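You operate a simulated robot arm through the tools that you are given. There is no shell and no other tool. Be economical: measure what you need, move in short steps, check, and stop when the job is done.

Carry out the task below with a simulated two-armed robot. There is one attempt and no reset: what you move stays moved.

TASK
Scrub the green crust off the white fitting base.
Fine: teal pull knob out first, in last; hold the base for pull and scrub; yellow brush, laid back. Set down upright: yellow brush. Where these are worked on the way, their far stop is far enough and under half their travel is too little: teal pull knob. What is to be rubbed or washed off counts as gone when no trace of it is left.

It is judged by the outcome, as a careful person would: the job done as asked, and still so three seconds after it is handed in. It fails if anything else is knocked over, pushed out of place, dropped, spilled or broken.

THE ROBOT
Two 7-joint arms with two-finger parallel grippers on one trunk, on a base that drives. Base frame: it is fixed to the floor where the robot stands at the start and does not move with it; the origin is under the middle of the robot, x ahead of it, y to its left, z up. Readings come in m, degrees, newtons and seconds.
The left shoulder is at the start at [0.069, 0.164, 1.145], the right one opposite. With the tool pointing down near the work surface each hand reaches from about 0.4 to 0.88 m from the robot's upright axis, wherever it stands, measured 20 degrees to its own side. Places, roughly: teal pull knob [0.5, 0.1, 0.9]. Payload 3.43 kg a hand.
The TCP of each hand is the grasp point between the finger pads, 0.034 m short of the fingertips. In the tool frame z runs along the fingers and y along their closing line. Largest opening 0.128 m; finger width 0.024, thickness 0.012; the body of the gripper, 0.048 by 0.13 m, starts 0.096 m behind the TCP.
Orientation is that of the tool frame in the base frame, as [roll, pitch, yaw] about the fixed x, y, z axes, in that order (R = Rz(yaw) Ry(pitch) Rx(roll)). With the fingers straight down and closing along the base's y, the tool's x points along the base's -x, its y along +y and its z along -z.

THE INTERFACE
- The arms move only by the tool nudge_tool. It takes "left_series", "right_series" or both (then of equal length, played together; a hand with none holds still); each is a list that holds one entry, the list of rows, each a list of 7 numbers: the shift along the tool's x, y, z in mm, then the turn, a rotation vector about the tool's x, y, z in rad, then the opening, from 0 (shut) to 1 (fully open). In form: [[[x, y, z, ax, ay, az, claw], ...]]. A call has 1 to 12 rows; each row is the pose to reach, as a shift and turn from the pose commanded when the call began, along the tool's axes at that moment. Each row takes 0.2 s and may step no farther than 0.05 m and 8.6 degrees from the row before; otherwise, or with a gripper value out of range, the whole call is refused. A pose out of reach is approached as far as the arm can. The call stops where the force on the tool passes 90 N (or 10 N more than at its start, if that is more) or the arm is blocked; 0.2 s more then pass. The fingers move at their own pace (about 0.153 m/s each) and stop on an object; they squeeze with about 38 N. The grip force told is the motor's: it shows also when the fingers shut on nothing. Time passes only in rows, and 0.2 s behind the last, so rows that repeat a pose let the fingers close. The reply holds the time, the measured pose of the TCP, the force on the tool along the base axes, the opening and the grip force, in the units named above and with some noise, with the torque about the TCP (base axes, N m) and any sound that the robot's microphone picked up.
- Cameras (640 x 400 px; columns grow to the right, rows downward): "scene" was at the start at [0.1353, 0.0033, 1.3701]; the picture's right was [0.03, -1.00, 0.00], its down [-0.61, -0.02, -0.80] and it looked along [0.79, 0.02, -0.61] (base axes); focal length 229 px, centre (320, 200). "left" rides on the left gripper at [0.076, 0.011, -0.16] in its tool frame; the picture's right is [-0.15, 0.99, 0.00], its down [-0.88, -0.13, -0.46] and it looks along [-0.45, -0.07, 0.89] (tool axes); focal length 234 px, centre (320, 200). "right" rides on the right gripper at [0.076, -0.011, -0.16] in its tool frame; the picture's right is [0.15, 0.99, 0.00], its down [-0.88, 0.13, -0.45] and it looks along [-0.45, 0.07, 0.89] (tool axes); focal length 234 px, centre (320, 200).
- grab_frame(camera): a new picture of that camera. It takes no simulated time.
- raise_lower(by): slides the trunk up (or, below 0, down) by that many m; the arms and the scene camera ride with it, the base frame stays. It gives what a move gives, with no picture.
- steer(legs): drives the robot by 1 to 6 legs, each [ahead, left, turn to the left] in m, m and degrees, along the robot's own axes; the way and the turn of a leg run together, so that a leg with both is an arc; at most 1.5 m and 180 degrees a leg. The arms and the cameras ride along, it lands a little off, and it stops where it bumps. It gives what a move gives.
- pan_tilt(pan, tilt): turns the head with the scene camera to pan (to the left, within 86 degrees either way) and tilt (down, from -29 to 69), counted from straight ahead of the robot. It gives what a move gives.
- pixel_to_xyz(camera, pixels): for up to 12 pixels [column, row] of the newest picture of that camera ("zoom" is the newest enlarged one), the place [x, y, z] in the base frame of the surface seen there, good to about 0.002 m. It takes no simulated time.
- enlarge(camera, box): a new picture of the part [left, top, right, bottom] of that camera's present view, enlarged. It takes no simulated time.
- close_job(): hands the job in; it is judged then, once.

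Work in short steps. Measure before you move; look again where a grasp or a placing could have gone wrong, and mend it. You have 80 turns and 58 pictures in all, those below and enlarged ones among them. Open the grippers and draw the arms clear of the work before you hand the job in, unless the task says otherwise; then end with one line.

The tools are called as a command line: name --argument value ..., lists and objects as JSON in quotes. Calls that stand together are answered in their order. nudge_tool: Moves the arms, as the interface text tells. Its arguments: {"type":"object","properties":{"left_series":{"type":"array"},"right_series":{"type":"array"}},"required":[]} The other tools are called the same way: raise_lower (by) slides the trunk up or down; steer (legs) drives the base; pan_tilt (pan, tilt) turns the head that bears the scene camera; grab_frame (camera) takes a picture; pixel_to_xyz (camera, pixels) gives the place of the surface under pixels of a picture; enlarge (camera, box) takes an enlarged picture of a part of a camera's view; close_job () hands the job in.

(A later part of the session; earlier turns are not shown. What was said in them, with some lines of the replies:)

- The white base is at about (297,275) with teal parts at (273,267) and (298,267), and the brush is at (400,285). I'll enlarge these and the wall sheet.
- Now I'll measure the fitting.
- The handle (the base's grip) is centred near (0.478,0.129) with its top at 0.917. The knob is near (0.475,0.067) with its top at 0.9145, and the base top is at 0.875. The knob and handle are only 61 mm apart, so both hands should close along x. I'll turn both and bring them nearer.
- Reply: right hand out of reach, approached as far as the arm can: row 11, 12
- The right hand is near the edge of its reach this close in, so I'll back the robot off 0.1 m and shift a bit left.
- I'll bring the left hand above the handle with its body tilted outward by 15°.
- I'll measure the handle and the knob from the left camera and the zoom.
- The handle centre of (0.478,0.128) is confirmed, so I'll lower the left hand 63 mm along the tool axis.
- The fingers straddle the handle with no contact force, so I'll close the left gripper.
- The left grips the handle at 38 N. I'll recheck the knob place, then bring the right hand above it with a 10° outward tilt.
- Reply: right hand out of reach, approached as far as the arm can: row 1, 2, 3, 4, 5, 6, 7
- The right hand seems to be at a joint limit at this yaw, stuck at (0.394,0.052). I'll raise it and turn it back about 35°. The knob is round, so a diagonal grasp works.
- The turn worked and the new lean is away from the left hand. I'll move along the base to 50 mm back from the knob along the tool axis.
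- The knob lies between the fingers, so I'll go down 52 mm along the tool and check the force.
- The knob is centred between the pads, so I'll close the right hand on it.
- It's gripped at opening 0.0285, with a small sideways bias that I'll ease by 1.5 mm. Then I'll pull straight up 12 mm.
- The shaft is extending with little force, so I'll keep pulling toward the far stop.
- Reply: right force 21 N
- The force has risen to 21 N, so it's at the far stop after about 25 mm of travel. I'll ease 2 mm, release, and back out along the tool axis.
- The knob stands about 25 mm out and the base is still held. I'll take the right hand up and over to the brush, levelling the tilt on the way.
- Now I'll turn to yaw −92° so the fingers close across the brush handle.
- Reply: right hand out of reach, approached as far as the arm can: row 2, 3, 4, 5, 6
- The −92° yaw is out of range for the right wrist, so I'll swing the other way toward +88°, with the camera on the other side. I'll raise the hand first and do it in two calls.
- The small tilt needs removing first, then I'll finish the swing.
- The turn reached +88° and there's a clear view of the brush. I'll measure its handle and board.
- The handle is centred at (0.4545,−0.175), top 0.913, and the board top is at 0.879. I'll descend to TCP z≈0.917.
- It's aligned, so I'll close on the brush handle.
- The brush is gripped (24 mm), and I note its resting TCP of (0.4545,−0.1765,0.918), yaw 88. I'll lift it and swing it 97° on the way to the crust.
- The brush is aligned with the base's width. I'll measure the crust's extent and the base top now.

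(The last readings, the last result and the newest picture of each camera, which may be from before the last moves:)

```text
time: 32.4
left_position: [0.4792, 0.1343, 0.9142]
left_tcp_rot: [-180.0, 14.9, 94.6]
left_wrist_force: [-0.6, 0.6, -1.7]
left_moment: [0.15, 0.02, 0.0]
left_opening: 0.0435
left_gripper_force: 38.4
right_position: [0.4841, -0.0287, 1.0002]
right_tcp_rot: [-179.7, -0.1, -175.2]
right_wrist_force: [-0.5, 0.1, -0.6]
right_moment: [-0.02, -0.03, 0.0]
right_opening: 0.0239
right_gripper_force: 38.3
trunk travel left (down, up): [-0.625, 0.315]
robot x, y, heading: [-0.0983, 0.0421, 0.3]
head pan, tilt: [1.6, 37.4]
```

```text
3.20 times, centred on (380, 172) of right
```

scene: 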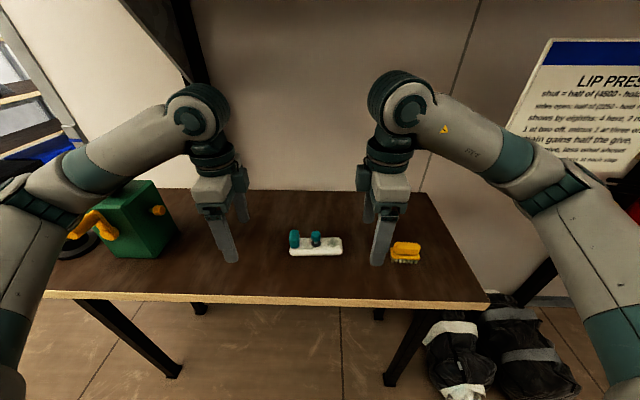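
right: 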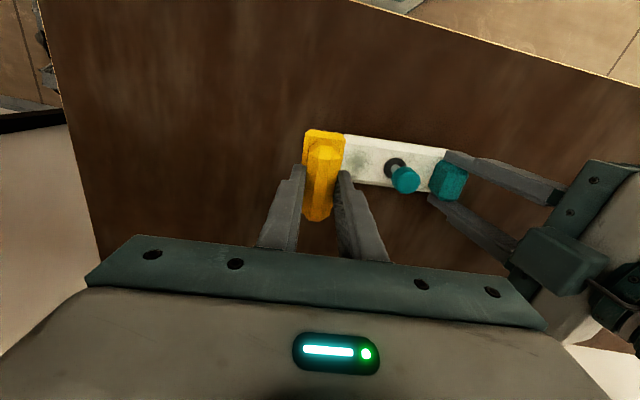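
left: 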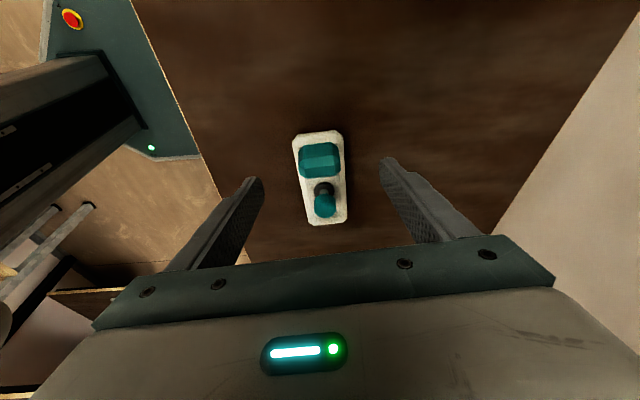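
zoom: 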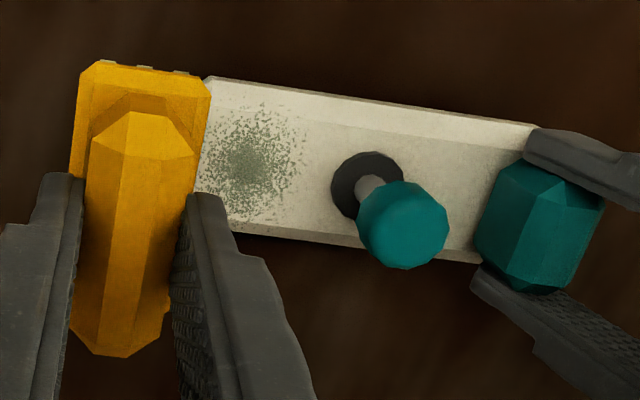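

The base's right end sits about 4 mm high after the pull. I'll level it with a small left turn of 0.025 rad while the brush moves above the crust at z 0.955.

nudge_tool --left_series '[[[0, 0, 0, 0, 0.008, 0, 0], [0, 0, 0, 0, 0.016, 0, 0], [0, 0, 0, 0, 0.025, 0, 0], [0, 0, 0, 0, 0.025, 0, 0]]]' --right_series '[[[-1, 20, 10, 0, 0, 0, 0], [-2, 40, 22, 0, 0, 0, 0], [-3, 46, 35, 0, 0, 0, 0], [-3, 46, 43, 0, 0, 0, 0]]]'

enlarge --camera "scene" --box '[250, 170, 394, 260]'

```text
time: 33.4
left_position: [0.4792, 0.1338, 0.9149]
left_tcp_rot: [-180.0, 13.6, 94.6]
left_wrist_force: [-0.2, -0.2, -1.1]
left_moment: [0.11, -0.01, 0.02]
left_opening: 0.0433
left_gripper_force: 38.3
right_position: [0.482, 0.018, 0.9579]
right_tcp_rot: [-179.7, -0.2, -175.2]
right_wrist_force: [-0.1, -0.4, -0.8]
right_moment: [0.02, 0.02, 0.01]
right_opening: 0.0239
right_gripper_force: 38.4
trunk travel left (down, up): [-0.625, 0.315]
robot x, y, heading: [-0.0987, 0.0384, 0.3]
head pan, tilt: [1.6, 37.4]
```

```text
4.44 times, centred on (322, 215) of scene
```

zoom: 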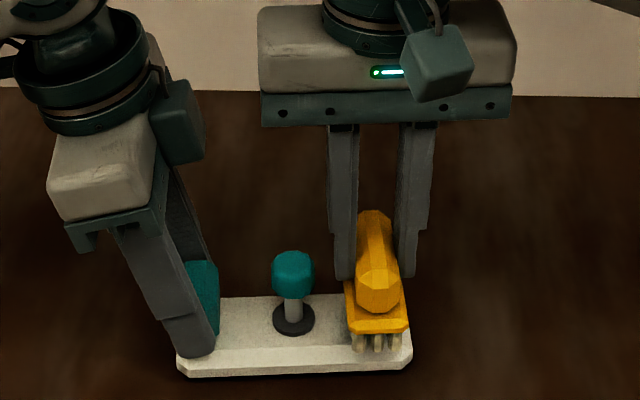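

It's level now, so I'll lower the brush in small steps until contact.

nudge_tool --right_series '[[[0, 0, 6, 0, 0, 0, 0], [0, 0, 11, 0, 0, 0, 0], [0, 0, 14, 0, 0, 0, 0], [0, 0, 15.5, 0, 0, 0, 0]]]'

```text
time: 34.4
left_position: [0.4774, 0.1345, 0.9138]
left_tcp_rot: [-179.9, 13.3, 94.8]
left_wrist_force: [1.3, 0.6, -14.8]
left_moment: [1.16, -0.01, 0.18]
left_opening: 0.0436
left_gripper_force: 38.3
right_position: [0.4818, 0.0176, 0.9429]
right_tcp_rot: [-179.8, 0.0, -175.3]
right_wrist_force: [-1.7, -0.2, 16.7]
right_moment: [0.28, -0.08, 0.06]
right_opening: 0.0237
right_gripper_force: 37.7
trunk travel left (down, up): [-0.625, 0.315]
robot x, y, heading: [-0.0945, 0.0399, -0.0]
head pan, tilt: [1.6, 37.4]
```

Contact is at 17 N, so I'll scrub with strokes along the width (±15 mm).

nudge_tool --right_series '[[[12, 0, 0, 0, 0, 0, 0], [0, 0, 0, 0, 0, 0, 0], [-12, 0, 0, 0, 0, 0, 0], [0, 3, 0, 0, 0, 0, 0], [12, 4, 0, 0, 0, 0, 0], [-12, 4, 0, 0, 0, 0, 0], [12, 0, 0, 0, 0, 0, 0], [-12, -5, 0, 0, 0, 0, 0], [12, -10, 0, 0, 0, 0, 0], [-12, -10, 0, 0, 0, 0, 0], [12, -5, 0, 0, 0, 0, 0], [0, 0, 0, 0, 0, 0, 0]]]'

nudge_tool --right_series '[[[0, -10, -15, 0, 0, 0, 0], [0, -48, -30, 0, 0, 0, 0]]]'

enlarge --camera "scene" --box '[250, 170, 394, 260]'

```text
time: 37.0
left_position: [0.4789, 0.1352, 0.9159]
left_tcp_rot: [180.0, 13.7, 94.7]
left_wrist_force: [0.3, 1.5, -4.2]
left_moment: [-0.17, 0.02, -0.12]
left_opening: 0.0434
left_gripper_force: 38.0
right_position: [0.4819, 0.0181, 0.9423]
right_tcp_rot: [-179.5, -0.4, -175.3]
right_wrist_force: [-4.0, -2.7, 12.5]
right_moment: [0.07, -0.12, -0.04]
right_opening: 0.024
right_gripper_force: 38.1
trunk travel left (down, up): [-0.625, 0.315]
robot x, y, heading: [-0.098, 0.0405, 0.3]
head pan, tilt: [1.6, 37.4]
```

```text
time: 37.6
left_position: [0.4779, 0.1332, 0.9157]
left_tcp_rot: [179.9, 13.6, 94.7]
left_wrist_force: [0.9, -0.3, 1.2]
left_moment: [-0.44, -0.21, 0.11]
left_opening: 0.0432
left_gripper_force: 37.8
right_position: [0.4864, -0.0325, 0.9743]
right_tcp_rot: [-179.7, -0.2, -175.3]
right_wrist_force: [-0.7, 0.6, -0.8]
right_moment: [0.01, 0.03, 0.0]
right_opening: 0.0241
right_gripper_force: 38.3
trunk travel left (down, up): [-0.625, 0.315]
robot x, y, heading: [-0.0946, 0.0431, 0.1]
head pan, tilt: [1.6, 37.4]
```

```text
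4.44 times, centred on (322, 215) of scene
```

zoom: 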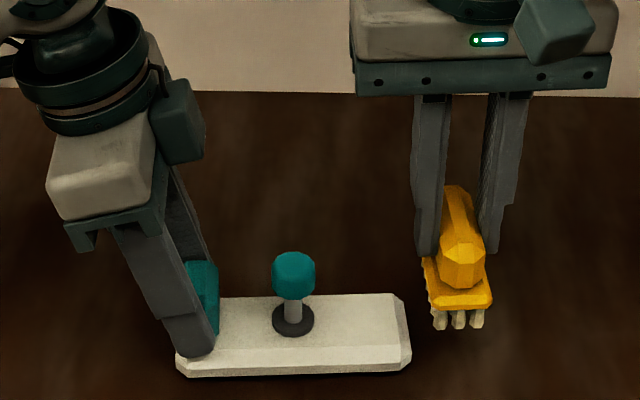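

Looks clean, but I'll check closely for any trace from both cameras.

enlarge --camera "scene" --box '[312, 230, 352, 256]'

enlarge --camera "right" --box '[320, 110, 420, 172]'

```text
15.38 times, centred on (332, 243) of scene
```

zoom: 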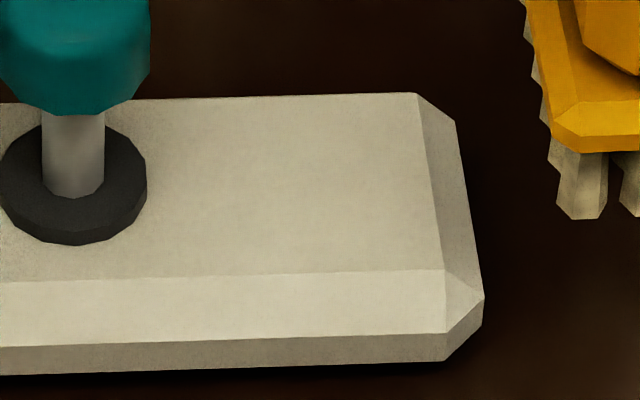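

```text
6.40 times, centred on (370, 141) of right
```

zoom: 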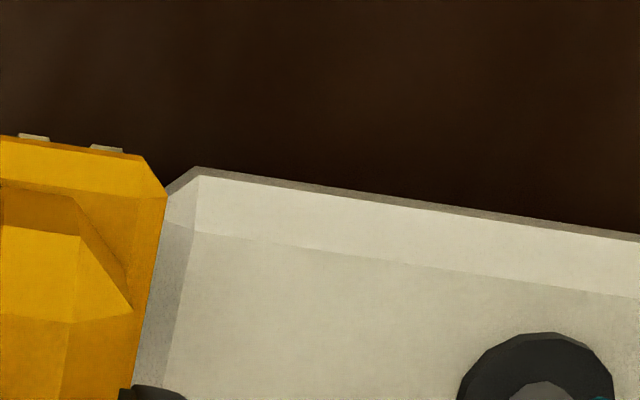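

No trace is left. I'll carry the brush back over its place, turning it back to yaw 88.

nudge_tool --right_series '[[[4, -13, -10, 0, 0, 0.14, 0], [8, -26, -16, 0, 0, 0.28, 0], [12, -39, -16, 0, 0, 0.42, 0], [16, -52, -16, 0, 0, 0.56, 0], [20, -65, -16, 0, 0, 0.7, 0], [24, -78, -16, 0, 0, 0.84, 0], [28, -91, -16, 0, 0, 0.98, 0], [32, -104, -16, 0, 0, 1.12, 0], [36, -117, -16, 0, 0, 1.26, 0], [40, -130, -16, 0, 0, 1.4, 0], [44, -141, -16, 0, 0, 1.54, 0], [44, -141, -16, 0, 0, 1.68, 0]]]'

```text
time: 40.2
left_position: [0.4788, 0.1345, 0.9151]
left_tcp_rot: [180.0, 13.6, 94.7]
left_wrist_force: [0.8, 0.1, 6.2]
left_moment: [-1.07, -0.37, 0.17]
left_opening: 0.0433
left_gripper_force: 37.8
right_position: [0.454, -0.1757, 0.9883]
right_tcp_rot: [-179.9, 0.3, 88.3]
right_wrist_force: [-0.3, 0.1, -0.3]
right_moment: [0.0, -0.04, -0.01]
right_opening: 0.0241
right_gripper_force: 37.9
trunk travel left (down, up): [-0.625, 0.315]
robot x, y, heading: [-0.1007, 0.0367, 0.2]
head pan, tilt: [1.6, 37.4]
```

Over its place, I'll lower 69 mm to the table and check the force.

nudge_tool --right_series '[[[0, 0, 25, 0, 0, 0, 0], [0, 0, 48, 0, 0, 0, 0], [0, 0, 60, 0, 0, 0, 0], [0, 0, 66, 0, 0, 0, 0], [0, 0, 69, 0, 0, 0, 0], [0, 0, 70, 0, 0, 0, 0]]]'

enlarge --camera "scene" --box '[350, 190, 446, 275]'

```text
time: 41.6
left_position: [0.4764, 0.1347, 0.9154]
left_tcp_rot: [-180.0, 13.6, 94.6]
left_wrist_force: [0.6, 1.5, 5.1]
left_moment: [-0.74, -0.23, -0.01]
left_opening: 0.0434
left_gripper_force: 37.7
right_position: [0.4538, -0.1753, 0.9169]
right_tcp_rot: [-179.8, 0.2, 88.4]
right_wrist_force: [0.2, 0.0, -0.6]
right_moment: [0.02, 0.01, 0.04]
right_opening: 0.0237
right_gripper_force: 38.0
trunk travel left (down, up): [-0.625, 0.315]
robot x, y, heading: [-0.0988, 0.0378, 0.1]
head pan, tilt: [1.6, 37.4]
```

```text
4.71 times, centred on (398, 232) of scene
```

zoom: 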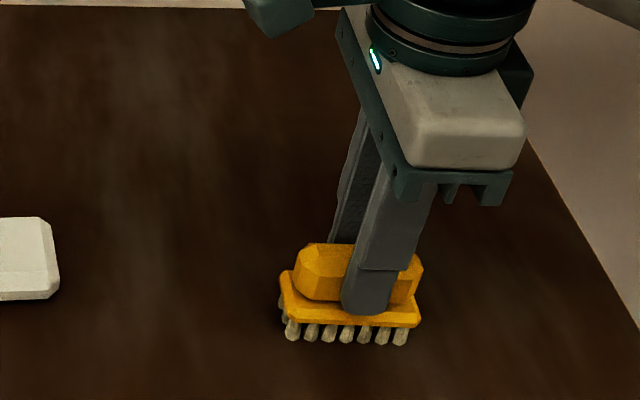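

There's no contact force yet, so I'll lower in half-millimetre steps.

nudge_tool --right_series '[[[0, 0, 0.7, 0, 0, 0, 0], [0, 0, 1.4, 0, 0, 0, 0]]]'

```text
time: 42.2
left_position: [0.4772, 0.1338, 0.9159]
left_tcp_rot: [-179.9, 13.6, 94.7]
left_wrist_force: [0.6, -1.0, 0.7]
left_moment: [-0.3, -0.17, 0.06]
left_opening: 0.0433
left_gripper_force: 38.3
right_position: [0.4532, -0.1735, 0.9178]
right_tcp_rot: [-179.9, 0.3, 88.4]
right_wrist_force: [0.9, -0.5, 7.5]
right_moment: [0.33, -0.09, -0.04]
right_opening: 0.0238
right_gripper_force: 37.8
trunk travel left (down, up): [-0.625, 0.315]
robot x, y, heading: [-0.1004, 0.0424, -0.0]
head pan, tilt: [1.6, 37.4]
```

Contact at 7.5 N, so I'll open and rise.

nudge_tool --right_series '[[[0, 0, -0.5, 0, 0, 0, 0.1], [0, 0, -0.5, 0, 0, 0, 0.25], [0, 0, -0.5, 0, 0, 0, 0.45], [0, 0, -0.5, 0, 0, 0, 0.5], [0, 0, -20, 0, 0, 0, 0.5], [0, 0, -60, 0, 0, 0, 0.5], [0, 0, -100, 0, 0, 0, 0.5]]]'

grab_frame --camera "scene"

```text
time: 43.8
left_position: [0.4785, 0.135, 0.915]
left_tcp_rot: [-180.0, 13.7, 94.7]
left_wrist_force: [-1.0, 1.6, 1.7]
left_moment: [-0.29, -0.1, -0.08]
left_opening: 0.0433
left_gripper_force: 37.9
right_position: [0.454, -0.1766, 1.0172]
right_tcp_rot: [-179.8, 0.3, 88.4]
right_wrist_force: [0.9, 0.4, 0.0]
right_moment: [-0.01, -0.01, 0.02]
right_opening: 0.0643
right_gripper_force: 0.3
trunk travel left (down, up): [-0.625, 0.315]
robot x, y, heading: [-0.1023, 0.0362, 0.0]
head pan, tilt: [1.6, 37.4]
```

```text
22 pictures are left
```

scene: 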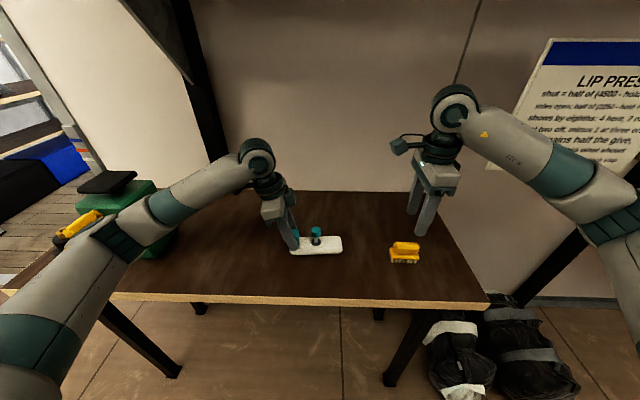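

The brush stands upright in its place. Next I'll push the knob in from above with closed fingers, so I swing the right hand back to yaw −175 beside the knob.

nudge_tool --right_series '[[[14, 2, -13, 0, 0, -0.14, 0.3], [29, 3, -13, 0, 0, -0.28, 0.1], [44, 5, -13, 0, 0, -0.42, 0], [59, 6, -13, 0, 0, -0.56, 0], [74, 8, -13, 0, 0, -0.7, 0], [89, 10, -13, 0, 0, -0.84, 0], [104, 11, -13, 0, 0, -0.98, 0], [119, 13, -13, 0, 0, -1.12, 0], [134, 14, -13, 0, 0, -1.26, 0], [149, 16, -13, 0, 0, -1.4, 0], [164, 18, -13, 0, 0, -1.54, 0], [177, 19, -13, 0, 0, -1.68, 0]]]'

enlarge --camera "scene" --box '[250, 170, 430, 282]'

```text
time: 46.4
left_position: [0.4773, 0.1348, 0.915]
left_tcp_rot: [-179.9, 13.6, 94.7]
left_wrist_force: [0.6, 0.9, 0.1]
left_moment: [-0.18, -0.13, 0.06]
left_opening: 0.0435
left_gripper_force: 37.5
right_position: [0.479, 0.0021, 1.0296]
right_tcp_rot: [-179.7, -0.2, -175.1]
right_wrist_force: [0.3, -0.3, -0.7]
right_moment: [-0.03, 0.0, -0.01]
right_opening: 0.0001
right_gripper_force: 32.7
trunk travel left (down, up): [-0.625, 0.315]
robot x, y, heading: [-0.1023, 0.0384, 0.0]
head pan, tilt: [1.6, 37.4]
```

```text
3.56 times, centred on (340, 226) of scene
```

zoom: 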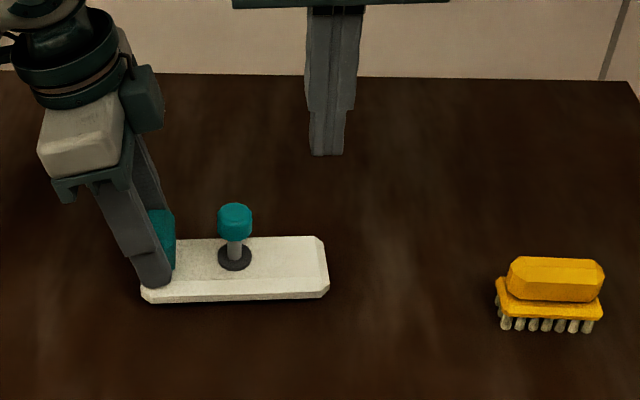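

I'll measure the knob and check the brush placement.

pixel_to_xyz --camera "zoom" --pixels '[[235, 206], [235, 217], [222, 213], [248, 213], [235, 235], [235, 250], [320, 265], [200, 265], [555, 260], [520, 262], [595, 265], [555, 280]]'

```text
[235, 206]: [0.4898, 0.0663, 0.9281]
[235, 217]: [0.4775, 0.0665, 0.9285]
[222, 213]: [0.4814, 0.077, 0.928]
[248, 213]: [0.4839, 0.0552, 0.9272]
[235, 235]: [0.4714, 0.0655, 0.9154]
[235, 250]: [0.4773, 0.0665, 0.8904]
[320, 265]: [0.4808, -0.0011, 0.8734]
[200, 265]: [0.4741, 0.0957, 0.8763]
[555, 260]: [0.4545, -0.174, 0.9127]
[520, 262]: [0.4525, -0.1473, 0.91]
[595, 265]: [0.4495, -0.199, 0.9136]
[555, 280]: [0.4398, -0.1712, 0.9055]
```

The knob top is at (0.481,0.066,0.9283) and the brush is back in its place. I'll go above the knob with a slight lean away from the left hand.

nudge_tool --right_series '[[[-3, 21, 0, -0.04, 0, 0, 0], [-5, 42, 0, -0.08, 0, 0, 0], [-7, 63, 0, -0.12, 0, 0, 0], [-7, 63, 25, -0.12, 0, 0, 0], [-7, 63, 54, -0.12, 0, 0, 0], [-7, 63, 54, -0.12, 0, 0, 0]]]'

enlarge --camera "scene" --box '[250, 170, 394, 260]'

enlarge --camera "right" --box '[240, 90, 440, 260]'

```text
time: 47.8
left_position: [0.4777, 0.1348, 0.9148]
left_tcp_rot: [-180.0, 13.6, 94.7]
left_wrist_force: [-0.5, 0.1, -0.7]
left_moment: [-0.08, -0.06, 0.02]
left_opening: 0.0434
left_gripper_force: 37.6
right_position: [0.4808, 0.0652, 0.9742]
right_tcp_rot: [173.4, -0.2, -175.3]
right_wrist_force: [-0.2, -0.1, -0.7]
right_moment: [0.02, 0.02, -0.01]
right_opening: 0.0002
right_gripper_force: 33.0
trunk travel left (down, up): [-0.625, 0.315]
robot x, y, heading: [-0.0976, 0.0395, 0.2]
head pan, tilt: [1.6, 37.4]
```

```text
4.44 times, centred on (322, 215) of scene
```

zoom: 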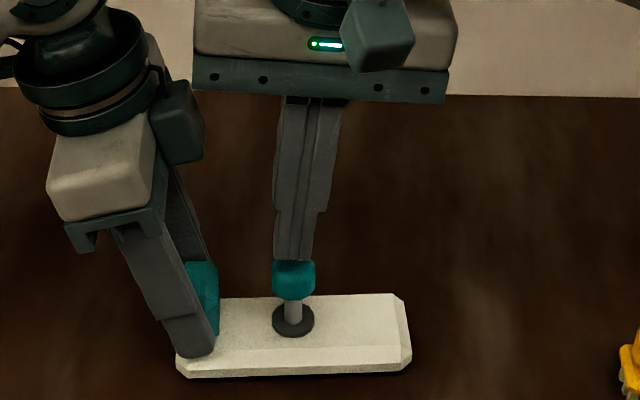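

```text
2.35 times, centred on (340, 175) of right
```

zoom: 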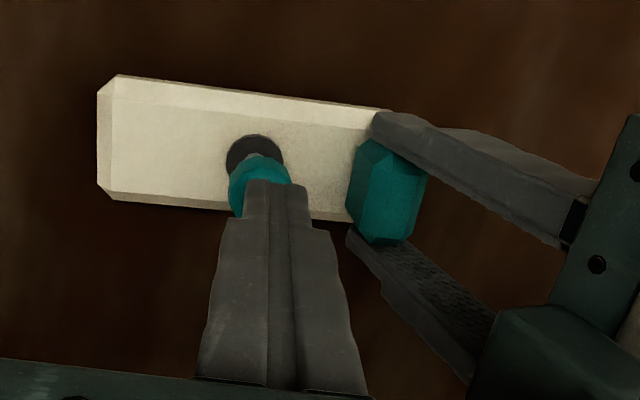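

The closed tips are over the knob, so I'll press straight down in steps toward the original top height.

nudge_tool --right_series '[[[0, -0.9, 8, 0, 0, 0, 0], [0, -1.4, 12, 0, 0, 0, 0], [0, -1.8, 15.5, 0, 0, 0, 0], [0, -2.2, 19, 0, 0, 0, 0], [0, -2.5, 22, 0, 0, 0, 0], [0, -2.7, 23.5, 0, 0, 0, 0]]]'

enlarge --camera "scene" --box '[250, 170, 394, 260]'

```text
time: 49.2
left_position: [0.4793, 0.1344, 0.9153]
left_tcp_rot: [-179.9, 13.6, 94.8]
left_wrist_force: [-0.4, 1.1, -2.2]
left_moment: [-0.06, -0.15, 0.07]
left_opening: 0.0435
left_gripper_force: 37.9
right_position: [0.4801, 0.0651, 0.9512]
right_tcp_rot: [173.4, -0.1, -175.3]
right_wrist_force: [0.6, -0.2, 3.5]
right_moment: [-0.02, -0.04, 0.01]
right_opening: 0.0
right_gripper_force: 33.2
trunk travel left (down, up): [-0.625, 0.315]
robot x, y, heading: [-0.0996, 0.0408, 0.3]
head pan, tilt: [1.6, 37.4]
```

```text
4.44 times, centred on (322, 215) of scene
```

zoom: 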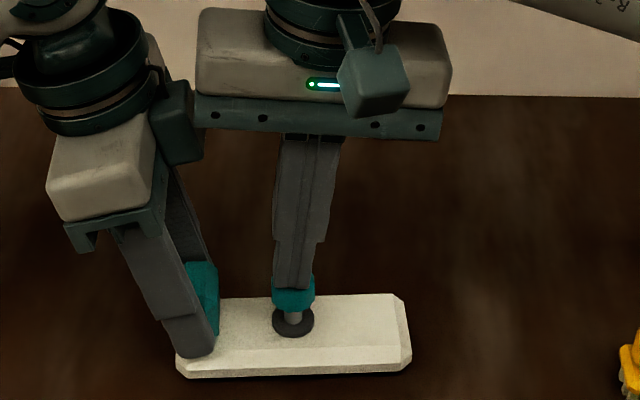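

The knob is going in with only 3.5 N, so I'll press on until the force rises at its stop.

nudge_tool --right_series '[[[0, -0.2, 1.5, 0, 0, 0, 0], [0, -0.3, 3, 0, 0, 0, 0], [0, -0.5, 4, 0, 0, 0, 0]]]'

```text
time: 50.0
left_position: [0.4781, 0.1352, 0.9147]
left_tcp_rot: [179.9, 13.5, 94.8]
left_wrist_force: [2.3, 0.9, -8.5]
left_moment: [-0.06, -0.41, 0.27]
left_opening: 0.0435
left_gripper_force: 37.8
right_position: [0.4796, 0.0651, 0.9478]
right_tcp_rot: [173.2, -0.1, -175.3]
right_wrist_force: [-1.6, -1.5, 15.2]
right_moment: [-0.16, 0.01, 0.0]
right_opening: 0.0
right_gripper_force: 33.0
trunk travel left (down, up): [-0.625, 0.315]
robot x, y, heading: [-0.0991, 0.0402, -0.0]
head pan, tilt: [1.6, 37.4]
```

The force has risen to 15 N. I'll back off and measure the knob's height.

nudge_tool --right_series '[[[0, 0, -15, 0, 0, 0, 0], [0, 0, -45, 0, 0, 0, 0], [0, -40, -75, 0, 0, 0, 0]]]'

enlarge --camera "scene" --box '[250, 170, 394, 260]'

pixel_to_xyz --camera "zoom" --pixels '[[293, 275], [293, 285], [280, 285], [306, 285], [240, 320], [370, 320], [390, 320]]'

```text
time: 50.8
left_position: [0.4779, 0.1321, 0.9152]
left_tcp_rot: [180.0, 13.3, 94.7]
left_wrist_force: [-0.4, 0.2, -2.9]
left_moment: [0.14, 0.01, -0.02]
left_opening: 0.0433
left_gripper_force: 37.2
right_position: [0.4835, 0.0153, 1.0154]
right_tcp_rot: [173.3, -0.2, -175.3]
right_wrist_force: [-0.4, -0.9, 0.3]
right_moment: [0.05, -0.05, 0.02]
right_opening: 0.0
right_gripper_force: 32.8
trunk travel left (down, up): [-0.625, 0.315]
robot x, y, heading: [-0.1014, 0.0393, 0.0]
head pan, tilt: [1.6, 37.4]
```

```text
4.44 times, centred on (322, 215) of scene
```

zoom: 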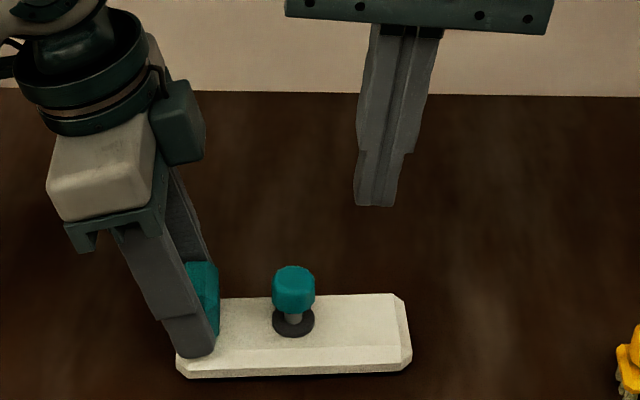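

```text
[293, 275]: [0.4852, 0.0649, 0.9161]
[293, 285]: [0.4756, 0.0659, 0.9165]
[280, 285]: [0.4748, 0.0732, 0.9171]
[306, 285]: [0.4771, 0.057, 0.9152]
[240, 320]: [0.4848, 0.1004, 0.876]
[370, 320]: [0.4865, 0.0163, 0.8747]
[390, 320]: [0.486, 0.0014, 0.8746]
```

The knob top is 0.9163 against 0.9148 at the start, possibly 1 mm short. I'll press once more and firmer to be sure it's seated.

nudge_tool --right_series '[[[0, 40, 30, 0, 0, 0, 0], [0, 40, 60, 0, 0, 0, 0], [0, 40, 72, 0, 0, 0, 0], [0, 40, 75, 0, 0, 0, 0], [0, 40, 77, 0, 0, 0, 0], [0, 40, 78.5, 0, 0, 0, 0]]]'

nudge_tool --right_series '[[[0, 0, -15, 0, 0, 0, 0], [0, 0, -45, 0, 0, 0, 0], [0, -40, -80, 0, 0, 0, 0], [0, -85, -100, 0, 0, 0, 0]]]'

enlarge --camera "scene" --box '[250, 170, 394, 260]'

pixel_to_xyz --camera "zoom" --pixels '[[293, 275], [293, 285], [280, 285], [306, 285], [240, 320], [370, 320], [390, 320]]'

```text
time: 52.2
left_position: [0.4776, 0.1354, 0.9147]
left_tcp_rot: [180.0, 13.6, 94.8]
left_wrist_force: [6.4, 4.2, -18.5]
left_moment: [-0.41, -0.55, 0.48]
left_opening: 0.0434
left_gripper_force: 38.0
right_position: [0.4792, 0.0661, 0.9462]
right_tcp_rot: [173.3, 0.1, -175.3]
right_wrist_force: [-1.3, -6.8, 41.9]
right_moment: [-0.42, -0.04, 0.05]
right_opening: 0.0001
right_gripper_force: 33.6
trunk travel left (down, up): [-0.625, 0.315]
robot x, y, heading: [-0.1004, 0.0393, -0.0]
head pan, tilt: [1.6, 37.4]
```

```text
refused: row 3 steps farther than a row can; nothing moved
```

```text
4.44 times, centred on (322, 215) of scene
```

zoom: 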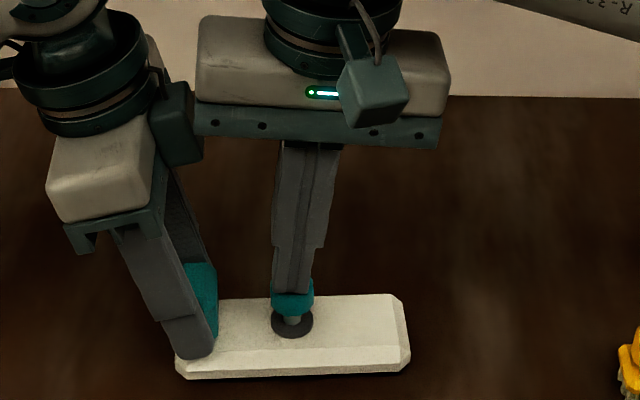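

```text
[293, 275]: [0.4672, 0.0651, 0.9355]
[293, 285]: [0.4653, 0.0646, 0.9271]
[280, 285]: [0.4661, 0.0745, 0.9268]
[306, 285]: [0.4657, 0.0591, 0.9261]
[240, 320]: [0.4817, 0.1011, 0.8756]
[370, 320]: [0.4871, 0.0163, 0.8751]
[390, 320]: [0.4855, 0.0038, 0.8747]
```

It pressed firmly against the stop at 42 N. I'll retreat in smaller steps and recheck.

nudge_tool --right_series '[[[0, 0, -15, 0, 0, 0, 0], [0, 0, -45, 0, 0, 0, 0], [0, -30, -75, 0, 0, 0, 0], [0, -70, -95, 0, 0, 0, 0], [0, -110, -100, 0, 0, 0, 0], [0, -150, -100, 0, 0, 0, 0]]]'

enlarge --camera "scene" --box '[250, 170, 394, 260]'

pixel_to_xyz --camera "zoom" --pixels '[[293, 275], [293, 285], [280, 285], [306, 285], [240, 320], [370, 320], [390, 320]]'

```text
time: 53.6
left_position: [0.4782, 0.1328, 0.9144]
left_tcp_rot: [-179.9, 13.5, 94.8]
left_wrist_force: [0.4, -0.3, -2.4]
left_moment: [0.15, 0.01, -0.01]
left_opening: 0.0433
left_gripper_force: 38.0
right_position: [0.4924, -0.0964, 1.0259]
right_tcp_rot: [173.3, -0.1, -175.3]
right_wrist_force: [0.0, -0.2, 0.7]
right_moment: [0.02, 0.01, -0.01]
right_opening: 0.0002
right_gripper_force: 33.4
trunk travel left (down, up): [-0.625, 0.315]
robot x, y, heading: [-0.1023, 0.0399, 0.2]
head pan, tilt: [1.6, 37.4]
```

```text
4.44 times, centred on (322, 215) of scene
```

zoom: 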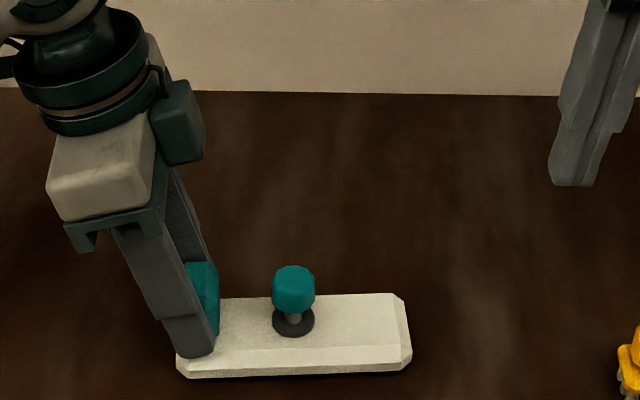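

```text
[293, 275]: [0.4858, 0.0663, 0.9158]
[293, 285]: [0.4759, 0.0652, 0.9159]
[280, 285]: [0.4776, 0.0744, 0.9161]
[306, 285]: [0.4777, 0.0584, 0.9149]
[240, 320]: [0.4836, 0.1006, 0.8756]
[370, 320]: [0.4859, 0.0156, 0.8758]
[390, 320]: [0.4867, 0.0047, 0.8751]
```

The knob is seated. The left hand still carries about 2 N of the base, so I'll lower 1 mm to set it down, then open and retreat along its tool axis.

nudge_tool --left_series '[[[0.1, 0, 0.5, 0, 0, 0, 0], [0.2, 0, 1, 0, 0, 0, 0], [0.2, 0, 1, 0, 0, 0, 0]]]'

nudge_tool --left_series '[[[0, 0, 0, 0, 0, 0, 0.4], [0, 0, 0, 0, 0, 0, 0.5], [0, 0, 0, 0, 0, 0, 0.6], [0, 0, 0, 0, 0, 0, 0.6], [0, 0, -20, 0, 0, 0, 0.6], [0, 0, -55, 0, 0, 0, 0.6], [0, 0, -95, 0, 0, 0, 0.6], [0, 0, -135, 0, 0, 0, 0.6]]]'

nudge_tool --right_series '[[[0, -10, -15, 0, 0, 0, 0.4], [0, -20, -50, 0, 0, 0, 0.6], [0, -20, -90, 0, 0, 0, 0.6]]]'

grab_frame --camera "scene"

enlarge --camera "scene" --box '[270, 190, 430, 290]'

```text
time: 54.4
left_position: [0.4786, 0.1344, 0.9139]
left_tcp_rot: [180.0, 13.7, 94.8]
left_wrist_force: [1.6, 0.1, 3.3]
left_moment: [-0.57, -0.33, 0.22]
left_opening: 0.0433
left_gripper_force: 38.7
right_position: [0.4918, -0.0948, 1.0256]
right_tcp_rot: [173.4, -0.2, -175.3]
right_wrist_force: [-0.1, 0.0, -0.1]
right_moment: [0.01, -0.01, -0.02]
right_opening: 0.0
right_gripper_force: 33.2
trunk travel left (down, up): [-0.625, 0.315]
robot x, y, heading: [-0.1035, 0.0366, -0.0]
head pan, tilt: [1.6, 37.4]
```

```text
time: 56.2
left_position: [0.4753, 0.1677, 1.0446]
left_tcp_rot: [-180.0, 13.5, 94.8]
left_wrist_force: [-0.7, -0.1, 0.5]
left_moment: [0.04, 0.0, 0.01]
left_opening: 0.0771
left_gripper_force: 0.1
right_position: [0.4926, -0.0953, 1.0253]
right_tcp_rot: [173.4, -0.3, -175.3]
right_wrist_force: [0.0, 0.3, -1.0]
right_moment: [0.01, -0.03, -0.01]
right_opening: 0.0002
right_gripper_force: 32.7
trunk travel left (down, up): [-0.625, 0.315]
robot x, y, heading: [-0.0982, 0.0389, 0.1]
head pan, tilt: [1.6, 37.4]
```

```text
time: 57.0
left_position: [0.4759, 0.1668, 1.0448]
left_tcp_rot: [-180.0, 13.6, 94.8]
left_wrist_force: [-0.4, 0.3, 0.2]
left_moment: [0.01, -0.02, 0.01]
left_opening: 0.0767
left_gripper_force: 0.0
right_position: [0.4929, -0.1245, 1.1119]
right_tcp_rot: [173.5, -0.2, -175.2]
right_wrist_force: [-0.6, -0.8, -0.2]
right_moment: [0.01, -0.02, 0.0]
right_opening: 0.0768
right_gripper_force: 0.1
trunk travel left (down, up): [-0.625, 0.315]
robot x, y, heading: [-0.0985, 0.0427, -0.1]
head pan, tilt: [1.6, 37.4]
```

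```text
14 pictures are left
```

scene: 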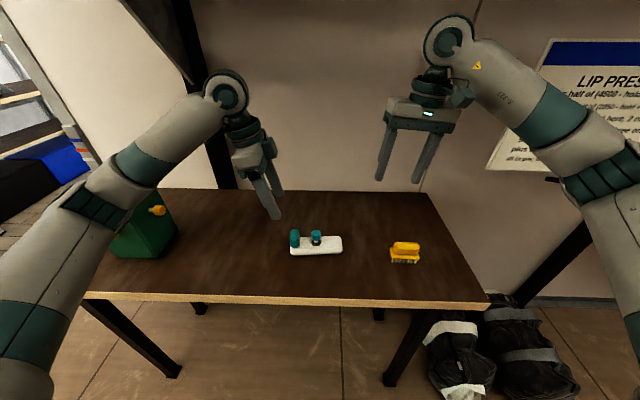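

```text
4.00 times, centred on (350, 240) of scene
```

zoom: 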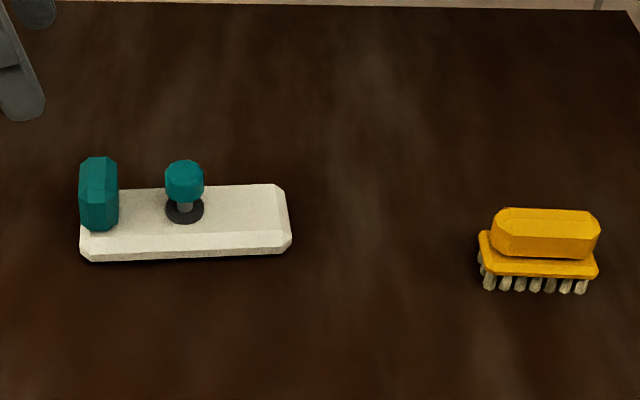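

The crust is gone, the knob is in, the brush is back upright in its place, the base is flat, and both hands are open and clear. I'm handing it in.

close_job

```text
The job is handed in.
```

I handed the job in with the green crust fully scrubbed off the white base. The teal knob was pulled first and pushed back in last, and the yellow brush is upright in its place. The knob came out about 14 mm, which I took as its far stop because the pull force jumped there.
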